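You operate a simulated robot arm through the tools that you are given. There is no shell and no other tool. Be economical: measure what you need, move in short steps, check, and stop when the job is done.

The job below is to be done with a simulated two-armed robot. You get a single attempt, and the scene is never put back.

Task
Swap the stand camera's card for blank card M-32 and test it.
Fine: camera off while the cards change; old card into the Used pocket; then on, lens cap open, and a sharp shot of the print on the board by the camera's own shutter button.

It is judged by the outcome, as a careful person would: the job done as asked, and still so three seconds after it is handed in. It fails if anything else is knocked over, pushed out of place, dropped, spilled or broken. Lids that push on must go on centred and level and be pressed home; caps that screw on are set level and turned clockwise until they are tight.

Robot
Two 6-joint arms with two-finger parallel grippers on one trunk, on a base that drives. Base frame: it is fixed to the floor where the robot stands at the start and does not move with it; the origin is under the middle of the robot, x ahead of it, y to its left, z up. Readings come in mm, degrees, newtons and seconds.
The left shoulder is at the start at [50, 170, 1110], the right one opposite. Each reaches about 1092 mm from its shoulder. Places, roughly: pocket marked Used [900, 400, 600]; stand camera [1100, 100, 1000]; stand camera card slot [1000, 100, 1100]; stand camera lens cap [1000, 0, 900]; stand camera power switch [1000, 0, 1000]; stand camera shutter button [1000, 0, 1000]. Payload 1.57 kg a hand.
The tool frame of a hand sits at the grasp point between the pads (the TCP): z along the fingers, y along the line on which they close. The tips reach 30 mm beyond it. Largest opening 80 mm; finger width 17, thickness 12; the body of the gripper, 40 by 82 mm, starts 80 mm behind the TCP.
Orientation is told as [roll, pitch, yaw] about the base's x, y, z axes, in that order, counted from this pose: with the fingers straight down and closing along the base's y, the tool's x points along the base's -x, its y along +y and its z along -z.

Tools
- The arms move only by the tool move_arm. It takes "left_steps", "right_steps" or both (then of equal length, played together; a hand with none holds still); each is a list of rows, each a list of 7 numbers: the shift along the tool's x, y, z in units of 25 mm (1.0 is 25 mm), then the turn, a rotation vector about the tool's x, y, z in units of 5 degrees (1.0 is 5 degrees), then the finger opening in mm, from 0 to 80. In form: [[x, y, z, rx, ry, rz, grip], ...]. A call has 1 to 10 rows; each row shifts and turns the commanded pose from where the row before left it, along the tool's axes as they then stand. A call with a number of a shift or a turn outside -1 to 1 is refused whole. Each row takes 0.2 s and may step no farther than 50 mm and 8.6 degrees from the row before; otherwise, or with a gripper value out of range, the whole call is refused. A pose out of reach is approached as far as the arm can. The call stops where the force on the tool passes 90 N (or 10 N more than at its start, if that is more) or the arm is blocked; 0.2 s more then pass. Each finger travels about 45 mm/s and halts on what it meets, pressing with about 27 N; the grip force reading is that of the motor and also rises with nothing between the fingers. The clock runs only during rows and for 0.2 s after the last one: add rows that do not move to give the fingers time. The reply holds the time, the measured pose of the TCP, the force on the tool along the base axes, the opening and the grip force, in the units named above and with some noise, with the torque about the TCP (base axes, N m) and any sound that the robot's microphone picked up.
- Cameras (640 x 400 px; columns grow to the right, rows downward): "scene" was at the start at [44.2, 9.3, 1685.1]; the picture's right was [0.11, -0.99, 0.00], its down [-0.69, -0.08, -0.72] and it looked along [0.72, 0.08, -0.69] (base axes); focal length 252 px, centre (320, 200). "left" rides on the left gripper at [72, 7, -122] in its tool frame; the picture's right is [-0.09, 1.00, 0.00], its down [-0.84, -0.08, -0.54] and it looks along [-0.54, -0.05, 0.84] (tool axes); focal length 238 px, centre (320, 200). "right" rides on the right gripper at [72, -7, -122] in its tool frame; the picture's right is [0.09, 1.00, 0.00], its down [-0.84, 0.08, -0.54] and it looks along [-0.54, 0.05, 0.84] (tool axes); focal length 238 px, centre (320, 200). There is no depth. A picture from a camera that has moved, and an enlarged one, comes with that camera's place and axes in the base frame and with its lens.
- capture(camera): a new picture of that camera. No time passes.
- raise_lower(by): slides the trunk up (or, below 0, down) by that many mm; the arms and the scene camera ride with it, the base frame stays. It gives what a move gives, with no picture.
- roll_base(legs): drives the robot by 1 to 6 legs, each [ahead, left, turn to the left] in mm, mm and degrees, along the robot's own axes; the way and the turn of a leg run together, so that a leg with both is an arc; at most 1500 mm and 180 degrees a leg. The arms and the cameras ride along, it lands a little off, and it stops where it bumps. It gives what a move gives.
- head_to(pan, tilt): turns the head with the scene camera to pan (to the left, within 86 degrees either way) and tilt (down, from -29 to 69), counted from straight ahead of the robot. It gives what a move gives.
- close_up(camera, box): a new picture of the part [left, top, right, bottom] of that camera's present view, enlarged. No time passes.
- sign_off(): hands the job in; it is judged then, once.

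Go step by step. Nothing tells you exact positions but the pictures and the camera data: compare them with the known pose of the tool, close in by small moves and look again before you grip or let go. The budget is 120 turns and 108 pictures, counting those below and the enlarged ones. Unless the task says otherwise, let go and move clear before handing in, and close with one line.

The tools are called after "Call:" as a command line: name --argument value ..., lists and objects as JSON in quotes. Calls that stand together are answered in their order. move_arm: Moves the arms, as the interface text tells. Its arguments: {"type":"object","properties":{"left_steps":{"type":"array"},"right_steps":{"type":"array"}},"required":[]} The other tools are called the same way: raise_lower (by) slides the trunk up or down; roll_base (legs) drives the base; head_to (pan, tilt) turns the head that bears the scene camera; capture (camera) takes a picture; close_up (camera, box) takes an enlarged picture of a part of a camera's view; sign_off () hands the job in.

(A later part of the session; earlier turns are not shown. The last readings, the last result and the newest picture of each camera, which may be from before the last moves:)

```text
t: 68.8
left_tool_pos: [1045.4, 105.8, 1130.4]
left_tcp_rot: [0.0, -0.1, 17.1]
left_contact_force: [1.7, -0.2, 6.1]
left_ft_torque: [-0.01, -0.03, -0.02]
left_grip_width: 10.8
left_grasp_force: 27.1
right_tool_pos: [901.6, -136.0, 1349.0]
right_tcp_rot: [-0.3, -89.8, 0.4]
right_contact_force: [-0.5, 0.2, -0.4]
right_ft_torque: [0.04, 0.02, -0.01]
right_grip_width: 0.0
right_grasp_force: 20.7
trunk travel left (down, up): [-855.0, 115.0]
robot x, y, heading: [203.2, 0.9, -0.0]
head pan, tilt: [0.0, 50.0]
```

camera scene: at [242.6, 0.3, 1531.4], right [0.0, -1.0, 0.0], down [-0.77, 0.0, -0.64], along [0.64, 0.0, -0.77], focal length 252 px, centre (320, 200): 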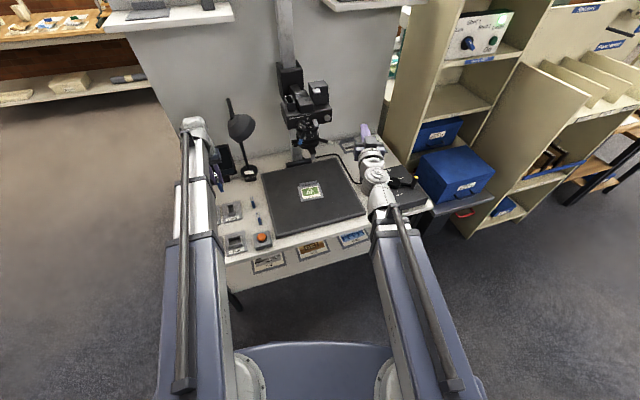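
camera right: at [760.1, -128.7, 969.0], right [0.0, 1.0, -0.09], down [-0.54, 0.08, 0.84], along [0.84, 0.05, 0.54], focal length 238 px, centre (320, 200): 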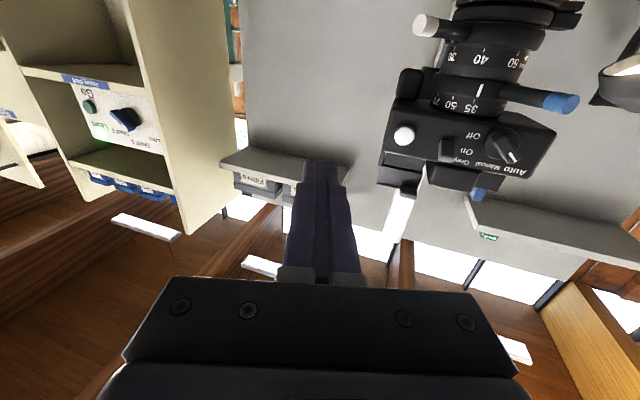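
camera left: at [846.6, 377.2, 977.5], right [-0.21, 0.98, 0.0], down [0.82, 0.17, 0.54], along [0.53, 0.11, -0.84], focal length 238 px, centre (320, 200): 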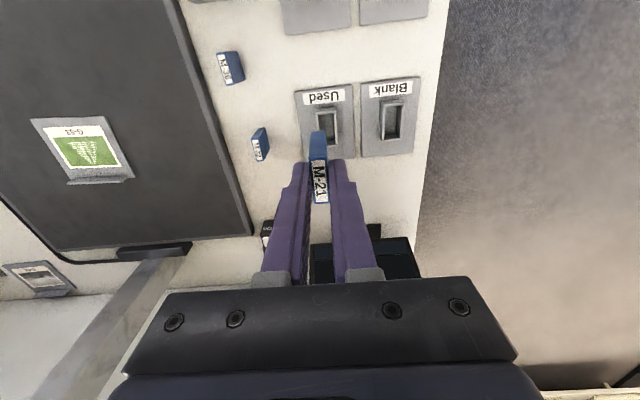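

Contact reached. A slight extra press, then release and rise.

Call:
raise_lower --by -2

Call:
move_arm --left_steps '[[0, 0, 0, 0, 0, 0, 15], [0, 0, 0, 0, 0, 0, 20], [0, 0, 0, 0, 0, 0, 20]]'

Call:
raise_lower --by 70

Call:
close_up --camera "left" --box '[230, 80, 410, 240]'

```text
t: 69.3
left_tool_pos: [1045.6, 104.5, 1130.0]
left_tcp_rot: [0.0, -0.3, 17.1]
left_contact_force: [13.5, 1.6, 40.8]
left_ft_torque: [0.03, -0.29, 0.0]
left_grip_width: 10.8
left_grasp_force: 26.5
right_tool_pos: [899.6, -136.5, 1348.3]
right_tcp_rot: [4.6, -89.8, -4.5]
right_contact_force: [-0.2, 0.0, -0.4]
right_ft_torque: [0.03, 0.01, 0.0]
right_grip_width: 0.1
right_grasp_force: 21.6
trunk travel left (down, up): [-853.0, 117.0]
robot x, y, heading: [204.2, 0.6, -0.1]
head pan, tilt: [0.0, 50.0]
```

```text
t: 70.1
left_tool_pos: [1045.1, 105.0, 1130.6]
left_tcp_rot: [-0.1, -0.4, 17.1]
left_contact_force: [23.2, 1.6, 54.5]
left_ft_torque: [0.1, -0.48, -0.03]
left_grip_width: 11.2
left_grasp_force: 0.1
right_tool_pos: [898.5, -136.5, 1348.7]
right_tcp_rot: [6.0, -89.9, -5.8]
right_contact_force: [0.2, 0.1, 1.1]
right_ft_torque: [0.0, -0.02, 0.0]
right_grip_width: 0.0
right_grasp_force: 21.3
trunk travel left (down, up): [-853.0, 117.0]
robot x, y, heading: [202.3, 0.7, 0.2]
head pan, tilt: [0.0, 50.0]
```

```text
t: 71.2
left_tool_pos: [1045.3, 105.1, 1198.2]
left_tcp_rot: [0.0, 0.0, 17.1]
left_contact_force: [0.9, -1.0, -0.1]
left_ft_torque: [-0.01, 0.0, -0.01]
left_grip_width: 19.8
left_grasp_force: 0.0
right_tool_pos: [901.7, -136.5, 1416.8]
right_tcp_rot: [-0.4, -89.7, 0.5]
right_contact_force: [0.9, -0.7, 0.2]
right_ft_torque: [-0.02, 0.04, -0.02]
right_grip_width: 0.0
right_grasp_force: 21.3
trunk travel left (down, up): [-923.0, 47.0]
robot x, y, heading: [203.1, -0.8, 0.3]
head pan, tilt: [0.0, 50.0]
```

```text
2.50 times, centred on (320, 160) of left
camera zoom: at [975.1, 90.6, 1320.2], right [-0.21, 0.98, 0.0], down [0.82, 0.17, 0.54], along [0.53, 0.11, -0.84], focal length 596 px, centre (320, 300)
```

zoom: 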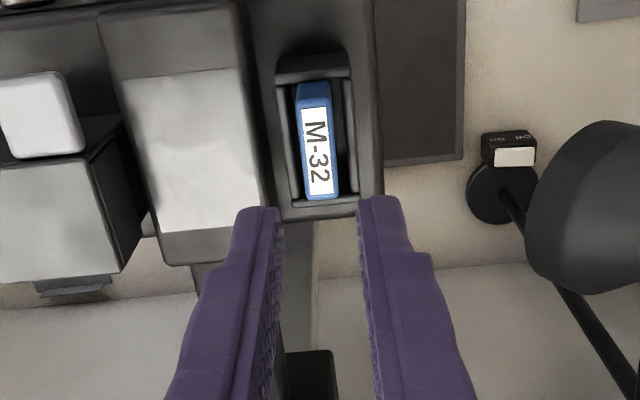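

M-32 is seated in the slot. Next: retreat the left hand, lower, and place the right fingertips below the toggle to flip it On.

Call:
move_arm --left_steps '[[0.357, 0.972, 0, 0, 0, 0, 20], [0.357, 0.972, 0, 0, 0, 0, 20], [0.357, 0.972, 0, 0, 0, 0, 20], [0.357, 0.972, 0, 0, 0, 0, 20], [0.357, 0.972, 0, 0, 0, 0, 20], [0.357, 0.972, 0, 0, 0, 0, 20], [0.357, 0.972, 0, 0, 0, 0, 20], [0.5, 0.972, 0, 0, 0, 0, 20], [0.5, 0.972, 0, 0, 0, 0, 20], [0.5, 0.9, 0, 0, 0, 0, 20]]'

Call:
raise_lower --by -390

Call:
raise_lower --by -13

Call:
move_arm --right_steps '[[0, 1, 0, 0, 0, 0, 0], [0, 1, 0, 0, 0, 0, 0], [0, 1, 0, 0, 0, 0, 0], [0, 1, 0, 0, 0, 0, 0], [0, 1, 0, 0, 0, 0, 0], [0, 1, 0, 0, 0, 0, 0], [0, 0.04, 0.8, 0, 0, 0, 0], [0, 0, 0.8, 0, 0, 0, 0], [0, 0, 0, 0, 0, 0, 0]]'

Call:
close_up --camera "right" --box '[200, 0, 440, 200]'

```text
t: 73.4
left_tool_pos: [877.3, 307.1, 1198.8]
left_tcp_rot: [0.0, -0.1, 17.1]
left_contact_force: [1.0, 0.5, -0.7]
left_ft_torque: [0.02, 0.01, 0.0]
left_grip_width: 20.2
left_grasp_force: 0.0
right_tool_pos: [900.7, -135.0, 1417.1]
right_tcp_rot: [-3.4, -89.7, 3.6]
right_contact_force: [-1.0, -0.3, -0.2]
right_ft_torque: [0.03, 0.01, 0.01]
right_grip_width: 0.2
right_grasp_force: 21.3
trunk travel left (down, up): [-923.0, 47.0]
robot x, y, heading: [201.8, 5.7, 0.1]
head pan, tilt: [0.0, 50.0]
```

```text
t: 77.1
left_tool_pos: [878.1, 306.6, 807.5]
left_tcp_rot: [0.0, 0.0, 17.1]
left_contact_force: [0.7, 0.5, -1.1]
left_ft_torque: [-0.01, -0.01, 0.0]
left_grip_width: 20.0
left_grasp_force: 0.1
right_tool_pos: [901.3, -135.9, 1027.4]
right_tcp_rot: [-0.6, -89.7, 0.6]
right_contact_force: [0.3, -0.3, -0.9]
right_ft_torque: [-0.01, 0.0, 0.03]
right_grip_width: 0.1
right_grasp_force: 21.0
trunk travel left (down, up): [-533.0, 437.0]
robot x, y, heading: [204.3, 1.4, 0.3]
head pan, tilt: [0.0, 50.0]
```

```text
t: 77.7
left_tool_pos: [878.9, 306.8, 795.0]
left_tcp_rot: [0.0, 0.0, 17.2]
left_contact_force: [0.6, 0.3, 0.1]
left_ft_torque: [0.0, 0.0, 0.01]
left_grip_width: 20.0
left_grasp_force: 0.0
right_tool_pos: [900.1, -136.3, 1013.4]
right_tcp_rot: [-0.3, -89.7, 0.5]
right_contact_force: [-0.1, -0.1, -0.9]
right_ft_torque: [0.03, 0.0, 0.02]
right_grip_width: 0.1
right_grasp_force: 21.4
trunk travel left (down, up): [-520.0, 450.0]
robot x, y, heading: [203.1, 2.4, -0.2]
head pan, tilt: [0.0, 50.0]
```

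```text
t: 79.7
left_tool_pos: [877.9, 306.5, 795.1]
left_tcp_rot: [0.1, -0.1, 17.2]
left_contact_force: [-0.2, 0.0, 0.2]
left_ft_torque: [-0.01, 0.01, 0.0]
left_grip_width: 20.2
left_grasp_force: 0.1
right_tool_pos: [940.1, 14.6, 1013.4]
right_tcp_rot: [-0.1, -89.7, 0.3]
right_contact_force: [-0.1, -0.3, 0.1]
right_ft_torque: [0.0, 0.0, -0.01]
right_grip_width: 0.0
right_grasp_force: 21.1
trunk travel left (down, up): [-520.0, 450.0]
robot x, y, heading: [202.1, 2.3, -0.1]
head pan, tilt: [0.0, 50.0]
```

```text
2.00 times, centred on (320, 100) of right
camera zoom: at [819.5, 6.4, 943.8], right [0.0, 1.0, -0.09], down [-0.54, 0.08, 0.84], along [0.84, 0.05, 0.54], focal length 477 px, centre (320, 400)
```

zoom: 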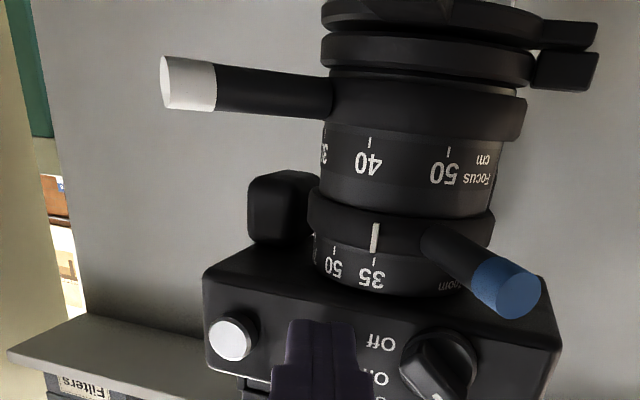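

Call:
raise_lower --by -4

Call:
move_arm --right_steps '[[0, 0, 0.5, 0, 0, 0, 0], [0, 0, 0.5, 0, 0, 0, 0], [0, 0, 0.32, 0, 0, 0, 0], [0, 0, 0, 0, 0, 0, 0]]'

Call:
raise_lower --by 25

Call:
close_up --camera "scene" --box '[170, 60, 345, 190]'

Call:
close_up --camera "left" --box '[280, 150, 460, 270]'

```text
t: 80.2
left_tool_pos: [879.0, 307.7, 790.3]
left_tcp_rot: [0.1, 0.0, 17.1]
left_contact_force: [-0.8, 0.1, -0.7]
left_ft_torque: [0.0, -0.02, 0.04]
left_grip_width: 20.0
left_grasp_force: 0.1
right_tool_pos: [940.4, 15.5, 1010.0]
right_tcp_rot: [-0.5, -89.7, 0.6]
right_contact_force: [0.0, -0.4, -0.1]
right_ft_torque: [-0.03, 0.01, -0.02]
right_grip_width: 0.0
right_grasp_force: 21.2
trunk travel left (down, up): [-516.0, 454.0]
robot x, y, heading: [206.4, 3.9, -0.0]
head pan, tilt: [0.0, 50.0]
```

```text
t: 81.2
left_tool_pos: [879.1, 305.6, 790.5]
left_tcp_rot: [0.0, 0.0, 17.1]
left_contact_force: [0.0, 0.2, 0.2]
left_ft_torque: [0.03, -0.02, 0.03]
left_grip_width: 20.0
left_grasp_force: 0.0
right_tool_pos: [972.6, 14.0, 1009.5]
right_tcp_rot: [-0.5, -89.7, 0.6]
right_contact_force: [-0.5, 0.8, 0.0]
right_ft_torque: [0.03, -0.01, -0.01]
right_grip_width: 0.1
right_grasp_force: 21.9
trunk travel left (down, up): [-516.0, 454.0]
robot x, y, heading: [205.3, -0.6, 0.2]
head pan, tilt: [0.0, 50.0]
```

```text
t: 82.0
left_tool_pos: [878.6, 306.8, 815.8]
left_tcp_rot: [0.1, 0.0, 17.1]
left_contact_force: [0.7, -0.4, 0.1]
left_ft_torque: [-0.01, -0.01, -0.02]
left_grip_width: 20.1
left_grasp_force: 0.0
right_tool_pos: [972.4, 14.7, 1035.3]
right_tcp_rot: [-2.9, -89.8, 3.1]
right_contact_force: [0.5, -0.3, 0.2]
right_ft_torque: [0.03, 0.01, -0.01]
right_grip_width: 0.0
right_grasp_force: 21.2
trunk travel left (down, up): [-541.0, 429.0]
robot x, y, heading: [204.0, -0.3, -0.0]
head pan, tilt: [0.0, 50.0]
```

```text
3.08 times, centred on (258, 125) of scene
camera zoom: at [242.6, 0.4, 1492.4], right [0.0, -1.0, 0.0], down [-0.77, 0.0, -0.64], along [0.64, 0.0, -0.77], focal length 776 px, centre (512, 431)
```

zoom: 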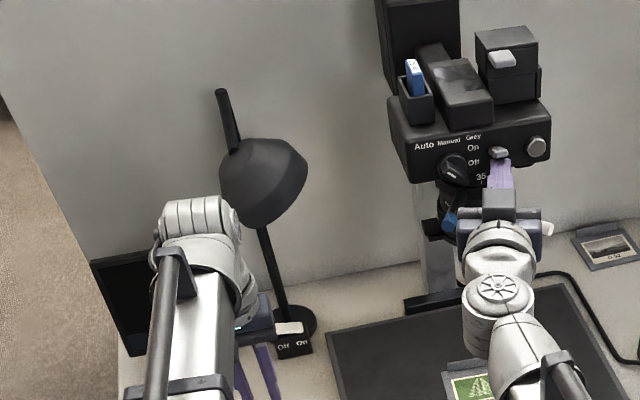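

```text
3.33 times, centred on (370, 210) of left
camera zoom: at [808.1, 292.0, 938.5], right [-0.21, 0.98, 0.0], down [0.82, 0.17, 0.54], along [0.53, 0.11, -0.84], focal length 794 px, centre (153, 167)
```

zoom: 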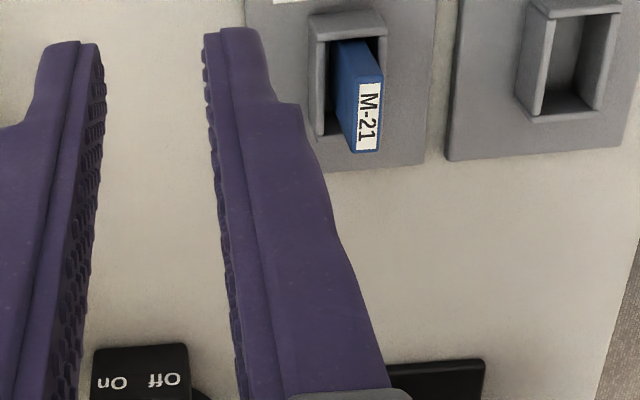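

The toggle appears On. I'll retract the right hand and shift the left arm so the head camera can see the monitor.

Call:
move_arm --right_steps '[[0, 0, -1, 0, 0, 0, 0], [0, 0, -1, 0, 0, 0, 0], [0, 0, -0.9, 0, 0, 0, 0], [0, -1, 0, 0, 0, 0, 0], [0, -1, 0, 0, 0, 0, 0], [0, -1, 0, 0, 0, 0, 0], [0, -1, 0, 0, 0, 0, 0]]' --left_steps '[[0, -1, 0, 0, 0, 0, 20], [0, -1, 0, 0, 0, 0, 20], [0, -1, 0, 0, 0, 0, 20], [0, -1, 0, 0, 0, 0, 20], [0, 0, 0, 0, 0, 0, 20], [0, 0, 0, 0, 0, 0, 20], [0, 0, 0, 0, 0, 0, 20]]'

Call:
capture --camera "scene"

Call:
close_up --camera "right" --box '[280, 0, 600, 200]'

```text
t: 83.6
left_tool_pos: [907.5, 211.4, 815.2]
left_tcp_rot: [-0.1, 0.0, 17.1]
left_contact_force: [-0.7, 0.9, -0.6]
left_ft_torque: [0.02, -0.01, -0.04]
left_grip_width: 19.9
left_grasp_force: 0.1
right_tool_pos: [902.6, -84.6, 1034.5]
right_tcp_rot: [5.0, -89.8, -4.8]
right_contact_force: [0.6, 0.4, -0.1]
right_ft_torque: [0.0, 0.0, 0.04]
right_grip_width: 0.0
right_grasp_force: 20.9
trunk travel left (down, up): [-541.0, 429.0]
robot x, y, heading: [204.4, 0.6, 0.0]
head pan, tilt: [0.0, 50.0]
```

```text
39 pictures are left
camera scene: at [242.7, 0.1, 1492.4], right [0.0, -1.0, 0.0], down [-0.77, 0.0, -0.64], along [0.64, 0.0, -0.77], focal length 252 px, centre (320, 200)
```

scene: 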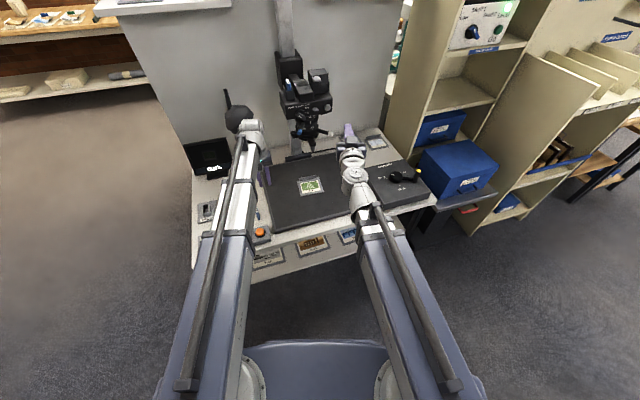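

```text
2.00 times, centred on (440, 100) of right
camera zoom: at [781.1, -93.5, 964.9], right [0.0, 1.0, -0.09], down [-0.54, 0.08, 0.84], along [0.84, 0.05, 0.54], focal length 477 px, centre (80, 400)
```

zoom: 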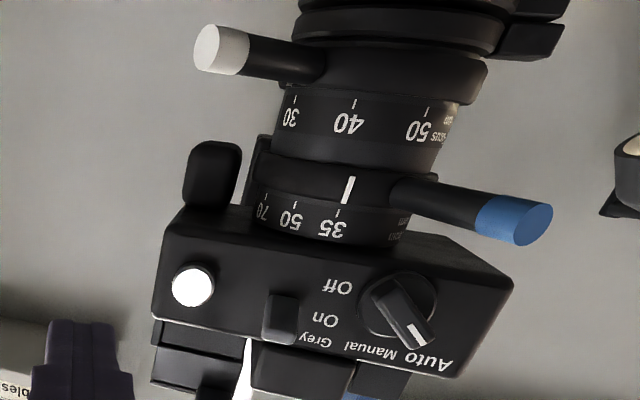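

Call:
close_up --camera "scene" --box '[178, 130, 260, 182]'

Call:
close_up --camera "scene" --box '[280, 100, 340, 165]'

```text
7.69 times, centred on (219, 156) of scene
camera zoom: at [242.7, 0.1, 1492.4], right [0.0, -1.0, 0.0], down [-0.77, 0.0, -0.64], along [0.64, 0.0, -0.77], focal length 1941 px, centre (1097, 538)
```

zoom: 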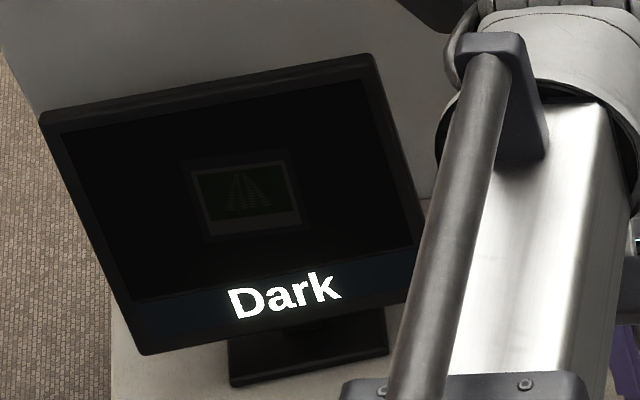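

```text
6.15 times, centred on (310, 132) of scene
camera zoom: at [242.7, 0.1, 1492.4], right [0.0, -1.0, 0.0], down [-0.77, 0.0, -0.64], along [0.64, 0.0, -0.77], focal length 1553 px, centre (382, 615)
```

zoom: 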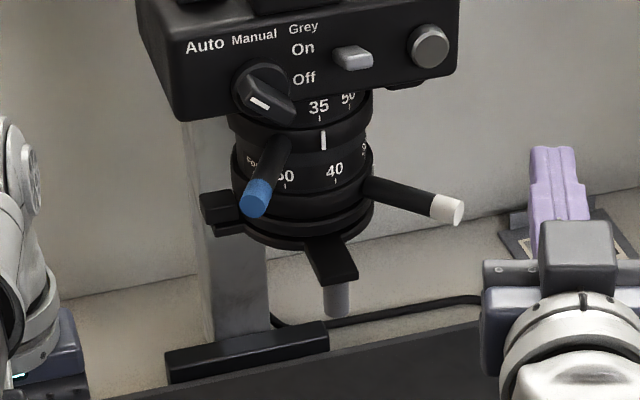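

The monitor shows "Dark" again, and the card is accepted with no error. The lens cap seems to have a hinge on its left and a front tab with a hanging grey peg. I'll lower the trunk for a view from below.

Call:
raise_lower --by -130

Call:
close_up --camera "right" --box '[300, 0, 600, 200]'

```text
t: 85.1
left_tool_pos: [905.7, 211.0, 685.8]
left_tcp_rot: [-0.1, 0.0, 17.1]
left_contact_force: [-0.9, -0.2, -0.1]
left_ft_torque: [-0.01, 0.0, 0.01]
left_grip_width: 19.8
left_grasp_force: 0.0
right_tool_pos: [902.4, -85.1, 904.5]
right_tcp_rot: [0.0, -89.9, 0.0]
right_contact_force: [1.1, -0.5, -0.3]
right_ft_torque: [0.04, 0.02, 0.0]
right_grip_width: 0.0
right_grasp_force: 21.1
trunk travel left (down, up): [-411.0, 559.0]
robot x, y, heading: [204.3, -1.5, 0.1]
head pan, tilt: [0.0, 50.0]
```

```text
2.00 times, centred on (450, 100) of right
camera zoom: at [781.1, -93.2, 835.0], right [0.0, 1.0, -0.09], down [-0.54, 0.08, 0.84], along [0.84, 0.05, 0.54], focal length 477 px, centre (60, 400)
```

zoom: 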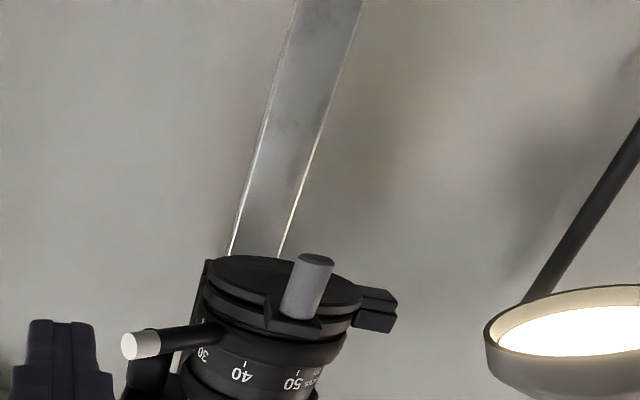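

The lamp is lit and the cap is closed over the lens: a disc pivoting at its left tab (~[1040, 94]), with a peg hanging at about [1000, 31, 888–915]. I'll move the left arm aside, then bring the right fingers around the peg.

Call:
move_arm --left_steps '[[1, 0, 0, 0, 0, 0, 20], [1, 0, 0, 0, 0, 0, 20], [0, 1, 0, 0, 0, 0, 20], [0, 1, 0, 0, 0, 0, 20], [0, 1, 0, 0, 0, 0, 20], [0, 1, 0, 0, 0, 0, 20], [0, 1, 0, 0, 0, 0, 20], [0, 1, 0, 0, 0, 0, 20], [0, 0, 0, 0, 0, 0, 20]]' --right_steps '[[0, 1, 0, 0, 0, 0, 20], [0, 1, 0, 0, 0, 0, 40], [0, 1, 0, 0, 0, 0, 40], [0, 1, 0, 0, 0, 0, 40], [0, 0.64, 0, 0, 0, 0, 40], [0, 0, 0, 0, 0, 0, 40], [0, 0, 0.5, 0, 0, 0, 40], [0, 0, 0.5, 0, 0, 0, 40], [0, 0, 0.5, 0, 0, 0, 40]]'

Call:
raise_lower --by -8

Call:
close_up --camera "right" --box '[240, 60, 440, 220]'

```text
t: 87.1
left_tool_pos: [813.3, 339.9, 685.4]
left_tcp_rot: [0.0, 0.0, 17.1]
left_contact_force: [-0.1, -0.3, 0.1]
left_ft_torque: [0.02, 0.02, 0.01]
left_grip_width: 20.0
left_grasp_force: 0.0
right_tool_pos: [938.4, 32.1, 904.9]
right_tcp_rot: [-2.1, -89.8, 2.2]
right_contact_force: [0.0, 0.3, -0.1]
right_ft_torque: [0.04, -0.02, 0.03]
right_grip_width: 40.2
right_grasp_force: 0.2
trunk travel left (down, up): [-411.0, 559.0]
robot x, y, heading: [202.8, -2.8, -0.1]
head pan, tilt: [0.0, 50.0]
```

```text
t: 87.7
left_tool_pos: [814.7, 340.8, 678.4]
left_tcp_rot: [0.0, 0.0, 17.0]
left_contact_force: [-0.8, 0.1, -0.1]
left_ft_torque: [-0.01, -0.01, 0.0]
left_grip_width: 19.9
left_grasp_force: 0.1
right_tool_pos: [939.0, 31.5, 896.5]
right_tcp_rot: [-1.1, -89.8, 1.1]
right_contact_force: [-0.8, 0.7, -0.5]
right_ft_torque: [-0.03, 0.06, 0.01]
right_grip_width: 40.1
right_grasp_force: 0.1
trunk travel left (down, up): [-403.0, 567.0]
robot x, y, heading: [207.1, -1.8, -0.0]
head pan, tilt: [0.0, 50.0]
```

```text
2.50 times, centred on (340, 140) of right
camera zoom: at [818.0, 23.3, 826.9], right [0.0, 1.0, -0.09], down [-0.54, 0.08, 0.84], along [0.84, 0.05, 0.54], focal length 596 px, centre (270, 350)
```

zoom: 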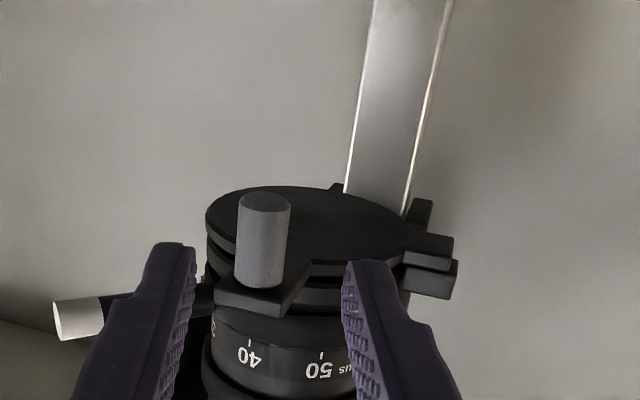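

The peg is between the fingers. Advancing and closing on it gently.

Call:
move_arm --right_steps '[[0, -0.16, 0.7, 0, 0, 0, 40], [0, 0, 0.7, 0, 0, 0, 40], [0, 0, 0.6, 0, 0, 0, 40], [0, 0, 0, 0, 0, 0, 30], [0, 0, 0, 0, 0, 0, 20], [0, 0, 0, 0, 0, 0, 12], [0, 0, 0, 0, 0, 0, 12]]'

Call:
close_up --camera "right" --box '[240, 60, 440, 220]'

```text
t: 89.3
left_tool_pos: [814.6, 342.0, 677.5]
left_tcp_rot: [0.0, 0.0, 17.1]
left_contact_force: [-0.9, 0.0, -0.7]
left_ft_torque: [-0.01, -0.01, 0.02]
left_grip_width: 19.9
left_grasp_force: 0.0
right_tool_pos: [989.8, 29.1, 896.7]
right_tcp_rot: [-0.4, -89.8, 0.7]
right_contact_force: [1.1, 5.7, 0.1]
right_ft_torque: [0.33, -0.11, 0.06]
right_grip_width: 15.0
right_grasp_force: 23.5
trunk travel left (down, up): [-403.0, 567.0]
robot x, y, heading: [207.0, 3.8, 0.1]
head pan, tilt: [0.0, 50.0]
```

```text
2.50 times, centred on (340, 140) of right
camera zoom: at [867.9, 20.5, 826.7], right [0.0, 1.0, -0.09], down [-0.54, 0.08, 0.84], along [0.84, 0.05, 0.54], focal length 596 px, centre (270, 350)
```

zoom: 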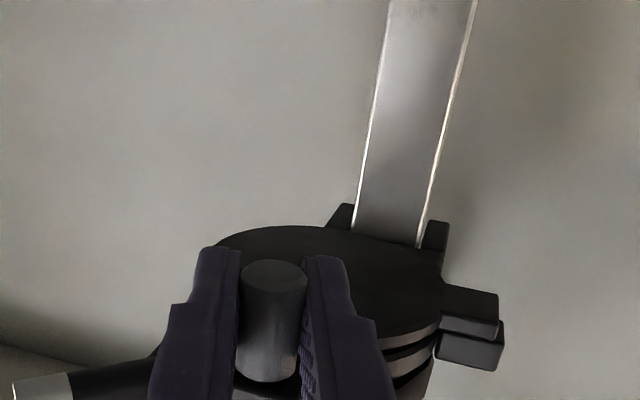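

Peg gripped. Swinging the cap toward the robot along its arc; testing the first 20°.

Call:
move_arm --right_steps '[[0, 0.16, -0.24, 0, 0, 0, 12], [0, 0.17, -0.22, 0, 0, 0, 12], [0, 0.2, -0.2, 0, 0, 0, 12], [0, 0.2, -0.2, 0, 0, 0, 12], [0, 0, 0, 0, 0, 0, 12]]'

Call:
close_up --camera "right" --box '[240, 60, 440, 220]'

```text
t: 90.5
left_tool_pos: [815.5, 341.1, 677.9]
left_tcp_rot: [0.0, 0.0, 17.1]
left_contact_force: [-0.1, 0.1, 0.0]
left_ft_torque: [0.02, -0.02, 0.01]
left_grip_width: 20.1
left_grasp_force: 0.1
right_tool_pos: [967.7, 46.8, 895.5]
right_tcp_rot: [-0.7, -89.8, 1.0]
right_contact_force: [7.3, 4.5, -2.2]
right_ft_torque: [-0.36, 0.33, -0.06]
right_grip_width: 14.9
right_grasp_force: 30.8
trunk travel left (down, up): [-403.0, 567.0]
robot x, y, heading: [202.7, 2.3, -0.2]
head pan, tilt: [0.0, 50.0]
```

```text
2.50 times, centred on (340, 140) of right
camera zoom: at [846.7, 37.9, 826.5], right [0.0, 1.0, -0.09], down [-0.54, 0.08, 0.84], along [0.84, 0.05, 0.54], focal length 596 px, centre (270, 350)
```

zoom: 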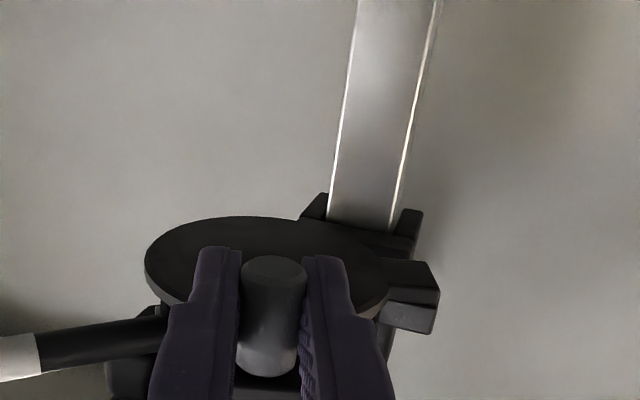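

The cap is swinging open. Continuing along the arc.

Call:
move_arm --right_steps '[[0, 0.46, -0.32, 0, 0, 0, 12], [0, 0.51, -0.24, 0, 0, 0, 12], [0, 0.55, -0.14, 0, 0, 0, 12], [0, 0.56, -0.04, 0, 0, 0, 12], [0, 0.56, 0.05, 0, 0, 0, 12], [0, 0, 0, 0, 0, 0, 12]]'

Call:
close_up --camera "right" --box '[140, 0, 440, 220]'

```text
t: 91.9
left_tool_pos: [814.1, 341.1, 678.1]
left_tcp_rot: [0.0, 0.1, 17.1]
left_contact_force: [-0.7, 1.4, -0.3]
left_ft_torque: [-0.01, -0.02, -0.01]
left_grip_width: 20.1
left_grasp_force: 0.1
right_tool_pos: [951.1, 113.5, 896.1]
right_tcp_rot: [4.1, -89.9, -4.0]
right_contact_force: [-0.5, -1.0, -5.7]
right_ft_torque: [0.04, 0.05, -0.06]
right_grip_width: 15.5
right_grasp_force: 31.1
trunk travel left (down, up): [-403.0, 567.0]
robot x, y, heading: [203.2, 0.8, 0.1]
head pan, tilt: [0.0, 50.0]
```

```text
1.82 times, centred on (290, 110) of right
camera zoom: at [830.3, 104.3, 826.7], right [0.0, 1.0, -0.09], down [-0.54, 0.08, 0.84], along [0.84, 0.05, 0.54], focal length 433 px, centre (374, 364)
```

zoom: 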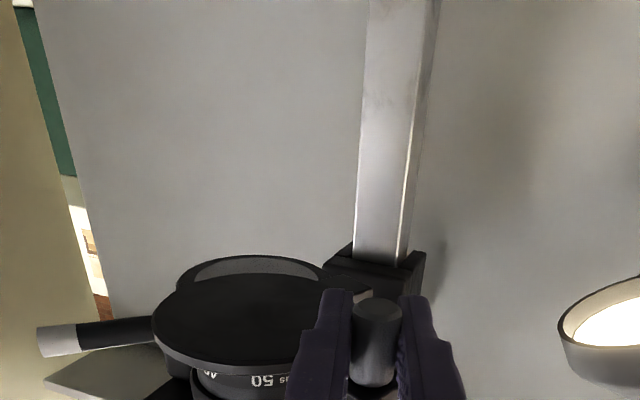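

Lens glass is emerging; swinging a little further.

Call:
move_arm --right_steps '[[0, 0.54, 0.15, 0, 0, 0, 12], [0, 0.51, 0.24, 0, 0, 0, 12], [0, 0.25, 0.16, 0, 0, 0, 12], [0, 0, 0, 0, 0, 0, 12]]'

Call:
close_up --camera "right" --box '[140, 0, 480, 220]'

Call:
close_up --camera "scene" --box '[170, 70, 340, 190]'

```text
t: 92.9
left_tool_pos: [814.6, 340.9, 677.5]
left_tcp_rot: [0.0, 0.1, 17.1]
left_contact_force: [0.4, 0.2, -0.3]
left_ft_torque: [-0.01, -0.02, 0.02]
left_grip_width: 20.0
left_grasp_force: 0.1
right_tool_pos: [964.5, 146.0, 898.1]
right_tcp_rot: [-0.1, -89.9, 0.3]
right_contact_force: [1.4, -1.0, -2.6]
right_ft_torque: [-0.37, 0.27, -0.05]
right_grip_width: 14.9
right_grasp_force: 30.8
trunk travel left (down, up): [-403.0, 567.0]
robot x, y, heading: [200.5, 1.9, -0.1]
head pan, tilt: [0.0, 50.0]
```

```text
1.82 times, centred on (310, 110) of right
camera zoom: at [844.2, 137.3, 827.0], right [0.0, 1.0, -0.09], down [-0.54, 0.08, 0.84], along [0.84, 0.05, 0.54], focal length 433 px, centre (338, 364)
```

zoom: 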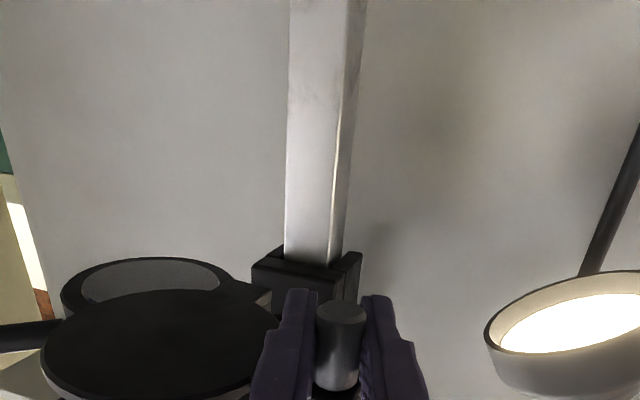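

```text
3.33 times, centred on (255, 130) of scene
camera zoom: at [243.0, 0.2, 1354.5], right [0.0, -1.0, 0.0], down [-0.77, 0.0, -0.64], along [0.64, 0.0, -0.77], focal length 841 px, centre (537, 433)
```

zoom: 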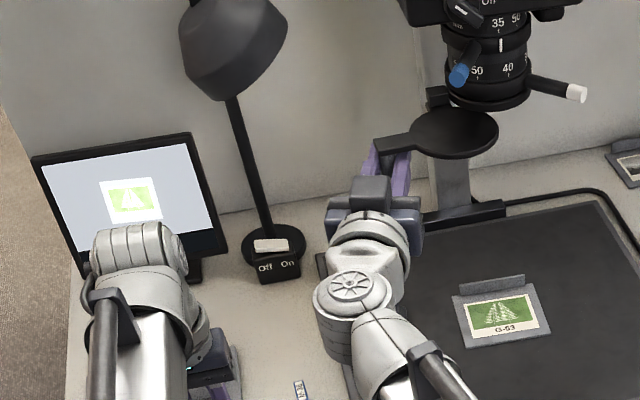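

The monitor is now bright but blurred. A little more swing for margin, then I'll let go of the peg and back away.

Call:
move_arm --right_steps '[[0, 0.43, 0.36, 0, 0, 0, 12], [0, 0, 0, 0, 0, 0, 12], [0, 0, 0, 0, 0, 0, 30], [0, 0, 0, 0, 0, 0, 34], [0, 0, -0.6, 0, 0, 0, 34], [0, 0, -0.8, 0, 0, 0, 34], [0, 0, -0.8, 0, 0, 0, 34], [0, -0.5, -0.8, 0, 0, 0, 20]]'

Call:
close_up --camera "scene" --box '[170, 70, 340, 190]'

```text
t: 94.7
left_tool_pos: [813.7, 341.9, 677.3]
left_tcp_rot: [-0.1, 0.1, 17.1]
left_contact_force: [-0.2, -0.1, -0.2]
left_ft_torque: [0.01, -0.01, 0.02]
left_grip_width: 19.9
left_grasp_force: 0.1
right_tool_pos: [897.2, 143.2, 896.1]
right_tcp_rot: [-1.1, -89.6, 1.1]
right_contact_force: [-0.2, -0.7, 0.7]
right_ft_torque: [-0.02, 0.02, -0.04]
right_grip_width: 19.8
right_grasp_force: 0.1
trunk travel left (down, up): [-403.0, 567.0]
robot x, y, heading: [205.3, -2.4, 0.1]
head pan, tilt: [0.0, 50.0]
```

```text
3.33 times, centred on (255, 130) of scene
camera zoom: at [242.6, 0.4, 1354.4], right [0.0, -1.0, 0.0], down [-0.77, 0.0, -0.64], along [0.64, 0.0, -0.77], focal length 841 px, centre (537, 433)
```

zoom: 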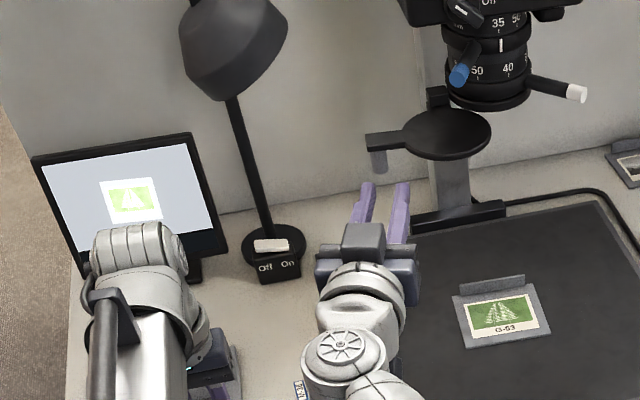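

The cap is open and the picture is bright but soft. Next is the focus ring: its white lever at ~[1020, -38, 940] must swing toward the robot to bring 30 to the index. I'll roll the right hand 90° so it can pinch the horizontal lever.

Call:
move_arm --right_steps '[[0, -1, 0, 0, 0, -1, 34], [0, -1, 0, 0, 0, -1, 34], [0, -1, 0, 0, 0, 0, 34], [0, -1, 0, 0, 0, 0, 34], [0, -1, 0, 0, 0, 0, 34], [0, -1, 0, 0, 0, 0, 34], [0, -1, 0, 0, 0, 0, 34], [0, 0, 0, 0, 0, -1, 34], [0, 0, 0, 0, 0, -1, 34], [0, 0, 0, 0, 0, -1, 34]]'

Call:
move_arm --right_steps '[[0, 0, 0, 0, 0, -1, 34], [0, 0, 0, 0, 0, -1, 34], [0, 0, 0, 0, 0, -1, 34], [0, 0, 0, 0, 0, -1, 34], [0, 0, 0, 0, 0, -1, 34], [0, 0, 0, 0, 0, -1, 34], [0, 0, 0, 0, 0, -1, 34], [0, 0, 0, 0, 0, -1, 34], [0, 0, 0, 0, 0, -1, 34], [0, 0, 0, 0, 0, -1, 34]]'

Call:
raise_lower --by 44

Call:
move_arm --right_steps '[[0, 0, 0, 0, 0, -1, 34], [0, 0, 0, 0, 0, -1, 34], [0, 0, 0, 0, 0, -1, 34], [0, 0, 0, 0, 0, 0, 34]]'

Call:
capture --camera "right"

```text
t: 96.9
left_tool_pos: [814.5, 341.1, 677.2]
left_tcp_rot: [0.0, 0.0, 17.1]
left_contact_force: [-0.1, 0.3, 0.6]
left_ft_torque: [-0.04, 0.0, 0.02]
left_grip_width: 20.0
left_grasp_force: 0.0
right_tool_pos: [898.0, -30.4, 896.4]
right_tcp_rot: [-89.6, -64.9, 89.7]
right_contact_force: [0.0, 0.3, -0.1]
right_ft_torque: [-0.03, -0.04, 0.01]
right_grip_width: 33.7
right_grasp_force: 0.1
right hand out of reach, approached as far as the arm can: row 3, 4, 5, 6, 7
trunk travel left (down, up): [-403.0, 567.0]
robot x, y, heading: [203.7, 0.9, 0.0]
head pan, tilt: [0.0, 50.0]
```

```text
t: 99.1
left_tool_pos: [814.3, 341.2, 678.5]
left_tcp_rot: [0.0, 0.0, 17.2]
left_contact_force: [0.3, 0.5, 0.4]
left_ft_torque: [0.01, 0.0, 0.01]
left_grip_width: 19.8
left_grasp_force: 0.1
right_tool_pos: [898.5, -30.2, 898.0]
right_tcp_rot: [-89.8, -14.9, 90.1]
right_contact_force: [0.2, -0.5, 0.0]
right_ft_torque: [0.01, 0.02, 0.0]
right_grip_width: 34.0
right_grasp_force: 0.1
trunk travel left (down, up): [-403.0, 567.0]
robot x, y, heading: [201.4, 1.5, 0.3]
head pan, tilt: [0.0, 50.0]
```

```text
t: 100.0
left_tool_pos: [813.3, 341.7, 722.2]
left_tcp_rot: [0.0, -0.1, 17.1]
left_contact_force: [-0.7, -1.0, 0.2]
left_ft_torque: [-0.02, 0.0, -0.01]
left_grip_width: 20.0
left_grasp_force: 0.1
right_tool_pos: [897.6, -30.4, 941.1]
right_tcp_rot: [-89.7, -15.1, 90.1]
right_contact_force: [-0.3, -0.4, -0.2]
right_ft_torque: [0.01, 0.01, -0.01]
right_grip_width: 34.2
right_grasp_force: 0.0
trunk travel left (down, up): [-447.0, 523.0]
robot x, y, heading: [201.6, 0.9, -0.0]
head pan, tilt: [0.0, 50.0]
```

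```text
t: 101.0
left_tool_pos: [814.7, 340.1, 722.6]
left_tcp_rot: [-0.1, 0.0, 17.2]
left_contact_force: [0.1, 0.7, -0.8]
left_ft_torque: [-0.01, -0.02, 0.02]
left_grip_width: 19.8
left_grasp_force: 0.1
right_tool_pos: [900.3, -36.0, 949.7]
right_tcp_rot: [-92.1, -0.6, 90.6]
right_contact_force: [0.2, 0.9, -0.5]
right_ft_torque: [0.02, 0.01, -0.02]
right_grip_width: 33.6
right_grasp_force: 0.2
right hand out of reach, approached as far as the arm can: row 2, 3
trunk travel left (down, up): [-447.0, 523.0]
robot x, y, heading: [202.9, 0.8, 0.0]
head pan, tilt: [0.0, 50.0]
```

```text
27 pictures are left
camera right: at [780.2, -110.6, 952.6], right [0.04, -0.08, -1.0], down [-0.55, 0.83, -0.09], along [0.84, 0.55, -0.01], focal length 238 px, centre (320, 200)
```

right: 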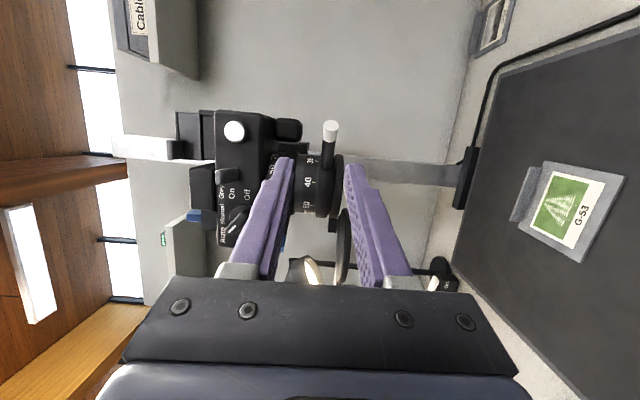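

The roll worked and the lever is at z≈946. Advancing so the fingers straddle it.

Call:
raise_lower --by -4

Call:
move_arm --right_steps '[[0, 0, 0.8, 0, 0, 0, 36], [0, 0, 0.8, 0, 0, 0, 36], [0, 0, 0.8, 0, 0, 0, 36], [0, 0, 0.7, 0, 0, 0, 36], [0, 0, 0, 0, 0, 0, 36]]'

Call:
close_up --camera "right" --box '[200, 60, 440, 240]'

```text
t: 101.5
left_tool_pos: [813.5, 340.5, 718.8]
left_tcp_rot: [-0.1, 0.0, 17.1]
left_contact_force: [-0.5, -0.2, 0.6]
left_ft_torque: [-0.01, 0.0, -0.01]
left_grip_width: 20.0
left_grasp_force: 0.1
right_tool_pos: [900.0, -36.6, 945.6]
right_tcp_rot: [-92.0, -0.7, 90.6]
right_contact_force: [-1.0, 0.2, 0.3]
right_ft_torque: [-0.02, -0.01, -0.04]
right_grip_width: 33.9
right_grasp_force: 0.1
trunk travel left (down, up): [-443.0, 527.0]
robot x, y, heading: [203.1, -0.9, 0.3]
head pan, tilt: [0.0, 50.0]
```

```text
t: 102.7
left_tool_pos: [813.3, 341.1, 717.1]
left_tcp_rot: [0.0, -0.1, 17.1]
left_contact_force: [0.5, 0.1, 0.6]
left_ft_torque: [0.01, -0.02, 0.04]
left_grip_width: 20.1
left_grasp_force: 0.1
right_tool_pos: [978.3, -35.0, 946.2]
right_tcp_rot: [-92.1, -0.7, 90.6]
right_contact_force: [0.4, 0.1, 0.7]
right_ft_torque: [0.03, -0.02, -0.03]
right_grip_width: 35.8
right_grasp_force: 0.0
trunk travel left (down, up): [-443.0, 527.0]
robot x, y, heading: [202.2, 0.3, 0.3]
head pan, tilt: [0.0, 50.0]
```

```text
2.22 times, centred on (320, 150) of right
camera zoom: at [858.0, -109.7, 948.6], right [0.04, -0.08, -1.0], down [-0.55, 0.83, -0.09], along [0.84, 0.55, -0.01], focal length 530 px, centre (320, 311)
```

zoom: 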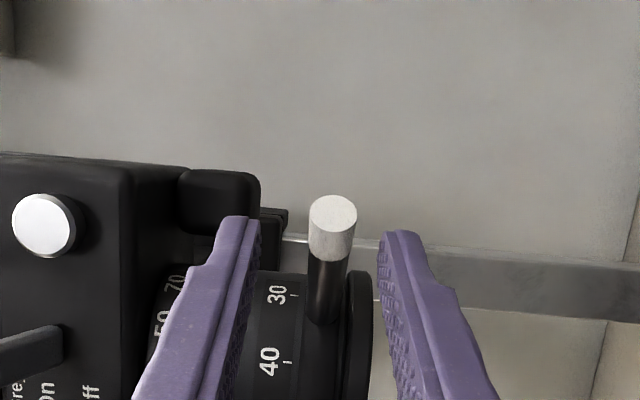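

Call:
move_arm --right_steps '[[0, 0, 0.6, 0, 0, 0, 36], [0, 0, 0.6, 0, 0, 0, 36], [0, 0, 0, 0, 0, 0, 26], [0, 0, 0, 0, 0, 0, 16], [0, 0, 0, 0, 0, 0, 10], [0, 0, 0, 0, 0, 0, 10]]'

Call:
close_up --camera "right" --box '[200, 60, 440, 240]'

```text
t: 104.1
left_tool_pos: [814.1, 341.8, 717.5]
left_tcp_rot: [0.0, 0.0, 17.1]
left_contact_force: [-0.8, 0.5, 0.4]
left_ft_torque: [-0.01, 0.01, -0.05]
left_grip_width: 20.0
left_grasp_force: 0.1
right_tool_pos: [1009.0, -33.9, 945.7]
right_tcp_rot: [-92.1, -0.8, 90.6]
right_contact_force: [-3.3, -0.4, -9.0]
right_ft_torque: [-0.05, 0.13, 0.06]
right_grip_width: 18.0
right_grasp_force: 4.7
trunk travel left (down, up): [-443.0, 527.0]
robot x, y, heading: [206.9, -2.2, 0.1]
head pan, tilt: [0.0, 50.0]
```

```text
2.22 times, centred on (320, 150) of right
camera zoom: at [887.8, -109.0, 948.2], right [0.04, -0.08, -1.0], down [-0.55, 0.83, -0.09], along [0.84, 0.55, -0.01], focal length 530 px, centre (320, 311)
```

zoom: 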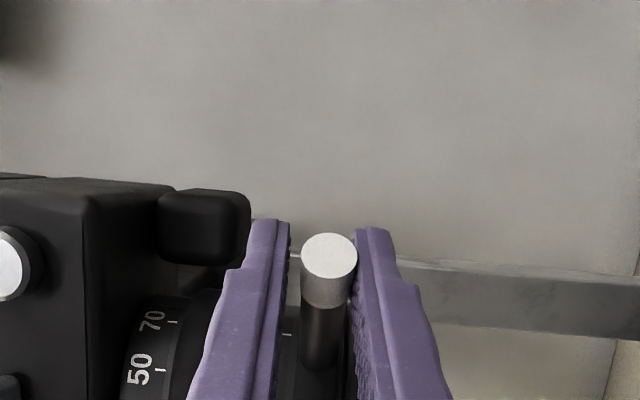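

The lower finger touched first; lowering 2 mm to centre, then closing fully.

Call:
raise_lower --by -2

Call:
move_arm --right_steps '[[0, 0, 0, 0, 0, 0, 10], [0, 0, 0, 0, 0, 0, 10], [0, 0, 0, 0, 0, 0, 10]]'

```text
t: 104.6
left_tool_pos: [813.6, 341.0, 715.7]
left_tcp_rot: [-0.1, 0.0, 17.1]
left_contact_force: [0.6, 0.5, 0.2]
left_ft_torque: [0.04, 0.01, -0.01]
left_grip_width: 20.0
left_grasp_force: 0.1
right_tool_pos: [1007.9, -34.9, 943.3]
right_tcp_rot: [-92.1, -0.6, 90.6]
right_contact_force: [-1.2, 0.0, -6.9]
right_ft_torque: [-0.18, 0.17, 0.02]
right_grip_width: 14.1
right_grasp_force: 12.7
trunk travel left (down, up): [-441.0, 529.0]
robot x, y, heading: [200.8, -3.4, 0.2]
head pan, tilt: [0.0, 50.0]
```

```text
t: 105.4
left_tool_pos: [813.7, 340.8, 715.6]
left_tcp_rot: [0.0, -0.1, 17.1]
left_contact_force: [-0.5, -0.2, 0.2]
left_ft_torque: [0.03, -0.02, 0.01]
left_grip_width: 20.2
left_grasp_force: 0.0
right_tool_pos: [1007.5, -33.8, 943.6]
right_tcp_rot: [-92.1, -0.6, 90.6]
right_contact_force: [-0.6, -1.3, -5.3]
right_ft_torque: [-0.54, 0.33, -0.02]
right_grip_width: 13.8
right_grasp_force: 30.6
trunk travel left (down, up): [-441.0, 529.0]
robot x, y, heading: [203.6, 0.9, 0.2]
head pan, tilt: [0.0, 50.0]
```

Gripped. Swinging the focus lever along its arc, first 27°.

Call:
move_arm --right_steps '[[-0.11, 0, -0.25, 0, 0, 0, 10], [-0.13, 0, -0.23, 0, 0, 0, 10], [-0.15, 0, -0.22, 0, 0, 0, 10], [-0.16, 0, -0.21, 0, 0, 0, 10], [-0.18, 0, -0.2, 0, 0, 0, 10], [-0.19, 0, -0.18, 0, 0, 0, 10], [0, 0, 0, 0, 0, 0, 10]]'

Call:
capture --camera "right"

Call:
close_up --camera "scene" --box '[170, 80, 340, 180]'

```text
t: 107.0
left_tool_pos: [815.7, 339.9, 714.9]
left_tcp_rot: [0.1, -0.1, 17.1]
left_contact_force: [0.7, -0.4, 0.1]
left_ft_torque: [-0.01, -0.01, 0.0]
left_grip_width: 20.3
left_grasp_force: 0.1
right_tool_pos: [975.6, -12.0, 943.8]
right_tcp_rot: [-92.1, -0.7, 90.6]
right_contact_force: [4.7, -8.4, -7.8]
right_ft_torque: [-0.53, 0.62, -1.04]
right_grip_width: 14.3
right_grasp_force: 30.1
trunk travel left (down, up): [-441.0, 529.0]
robot x, y, heading: [199.9, -0.9, 0.3]
head pan, tilt: [0.0, 50.0]
```

```text
24 pictures are left
camera right: at [855.8, -87.0, 945.9], right [0.04, -0.08, -1.0], down [-0.55, 0.83, -0.09], along [0.84, 0.55, -0.01], focal length 238 px, centre (320, 200)
```

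right: 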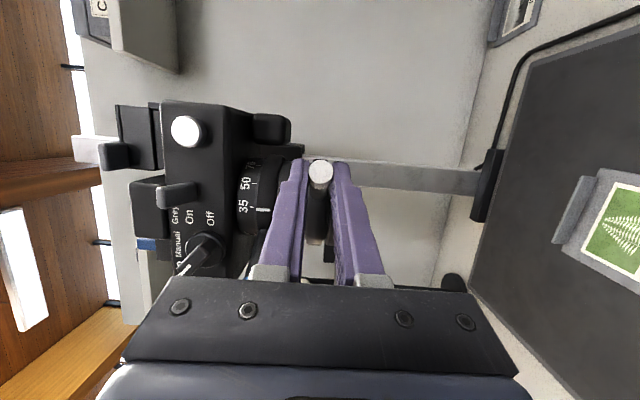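

```text
3.76 times, centred on (255, 130) of scene
camera zoom: at [243.7, -0.6, 1392.3], right [0.0, -1.0, 0.0], down [-0.77, 0.0, -0.64], along [0.64, 0.0, -0.77], focal length 950 px, centre (565, 464)
```

zoom: 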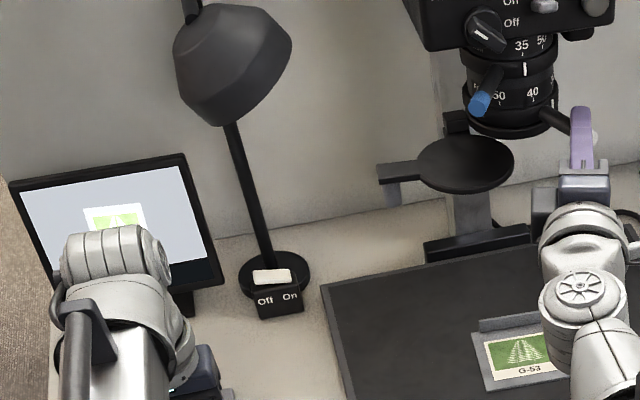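

The lever has swung about 22°, but the printed numbers stayed still, so the ring's own mark is the pointer and I may have moved it off 30. I need to read the monitor's status text, so I'll shift the left arm out of the line of sight.

Call:
move_arm --left_steps '[[0, -1, 0, 0, 0, 0, 20], [0, -1, 0, 0, 0, 0, 20], [0, -1, 0, 0, 0, 0, 20], [0, -1, 0, 0, 0, 0, 20], [0, -1, 0, 0, 0, 0, 20]]'

Call:
close_up --camera "scene" --box '[160, 100, 250, 170]'

Call:
close_up --camera "scene" --box '[280, 75, 340, 125]'

```text
t: 108.2
left_tool_pos: [851.7, 220.9, 715.6]
left_tcp_rot: [0.1, 0.0, 17.1]
left_contact_force: [1.1, -0.1, 0.2]
left_ft_torque: [0.02, -0.02, -0.02]
left_grip_width: 20.0
left_grasp_force: 0.1
right_tool_pos: [975.9, -11.9, 943.1]
right_tcp_rot: [-92.1, -0.6, 90.5]
right_contact_force: [-1.6, -12.6, -9.2]
right_ft_torque: [-0.54, 0.68, -0.93]
right_grip_width: 14.1
right_grasp_force: 29.9
trunk travel left (down, up): [-441.0, 529.0]
robot x, y, heading: [203.5, -2.6, 0.4]
head pan, tilt: [0.0, 50.0]
```

```text
5.71 times, centred on (205, 135) of scene
camera zoom: at [243.4, -0.8, 1392.4], right [0.0, -1.0, 0.0], down [-0.77, 0.0, -0.64], along [0.64, 0.0, -0.77], focal length 1442 px, centre (977, 571)
```

zoom: 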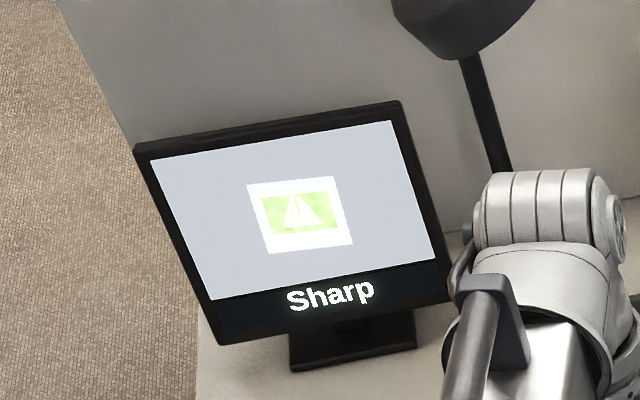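

```text
8.00 times, centred on (310, 100) of scene
camera zoom: at [243.4, -0.8, 1392.4], right [0.0, -1.0, 0.0], down [-0.77, 0.0, -0.64], along [0.64, 0.0, -0.77], focal length 2019 px, centre (400, 1000)
```

zoom: 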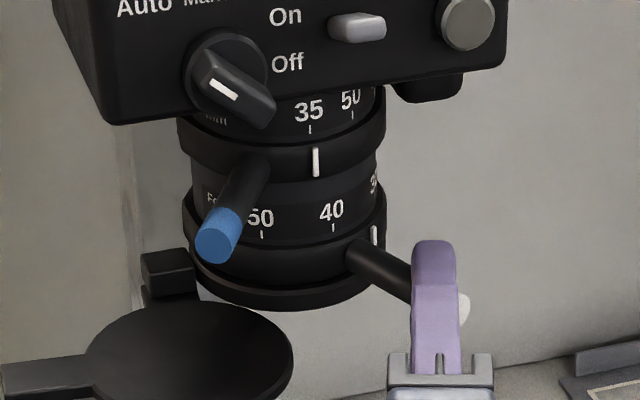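

The monitor now reads "Sharp". I'll release the lever, back away, and confirm it stays sharp.

Call:
move_arm --right_steps '[[0, 0, 0, 0, 0, 0, 20], [0, 0, 0, 0, 0, 0, 30], [0, 0, 0, 0, 0, 0, 36], [0, 0, 0, 0, 0, 0, 36], [0, 0, -0.8, 0, 0, 0, 36], [0, 0, -0.8, 0, 0, 0, 36], [0, 0, -0.8, 0, 0, 0, 20], [0, 0, 0, 0, 0, 0, 0], [0, 0, 0, 0, 0, 0, 0]]'

Call:
close_up --camera "scene" --box '[160, 75, 340, 170]'

Call:
close_up --camera "right" --box '[140, 80, 400, 260]'

```text
t: 110.2
left_tool_pos: [850.2, 221.6, 716.5]
left_tcp_rot: [0.0, -0.1, 17.2]
left_contact_force: [-0.4, -0.7, 0.1]
left_ft_torque: [0.02, -0.02, 0.04]
left_grip_width: 19.8
left_grasp_force: 0.1
right_tool_pos: [915.6, -12.8, 943.5]
right_tcp_rot: [-92.3, -0.7, 90.7]
right_contact_force: [0.6, -1.1, 0.4]
right_ft_torque: [0.02, 0.01, 0.01]
right_grip_width: 0.1
right_grasp_force: 17.8
trunk travel left (down, up): [-441.0, 529.0]
robot x, y, heading: [201.6, -0.7, 0.3]
head pan, tilt: [0.0, 50.0]
```

```text
3.56 times, centred on (250, 122) of scene
camera zoom: at [242.7, 0.3, 1392.4], right [0.0, -1.0, 0.0], down [-0.77, 0.0, -0.64], along [0.64, 0.0, -0.77], focal length 897 px, centre (569, 476)
```

zoom: 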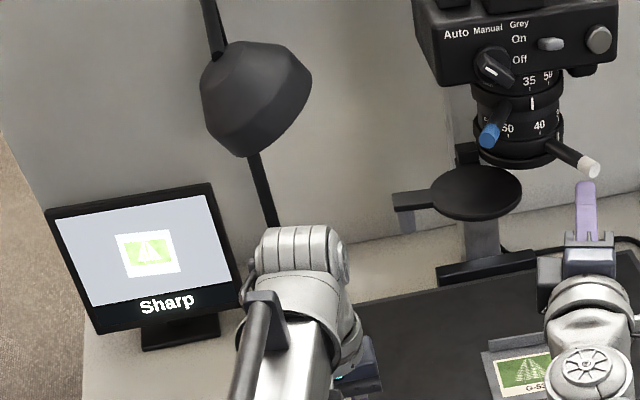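

```text
2.22 times, centred on (270, 170) of right
camera zoom: at [795.7, -87.5, 946.9], right [0.04, -0.08, -1.0], down [-0.55, 0.83, -0.09], along [0.84, 0.55, -0.01], focal length 530 px, centre (431, 267)
```

zoom: 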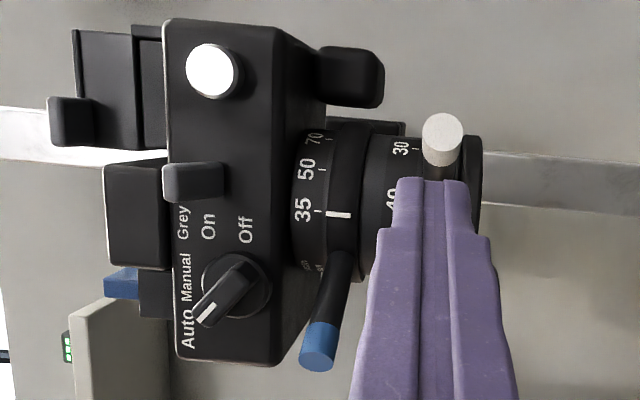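

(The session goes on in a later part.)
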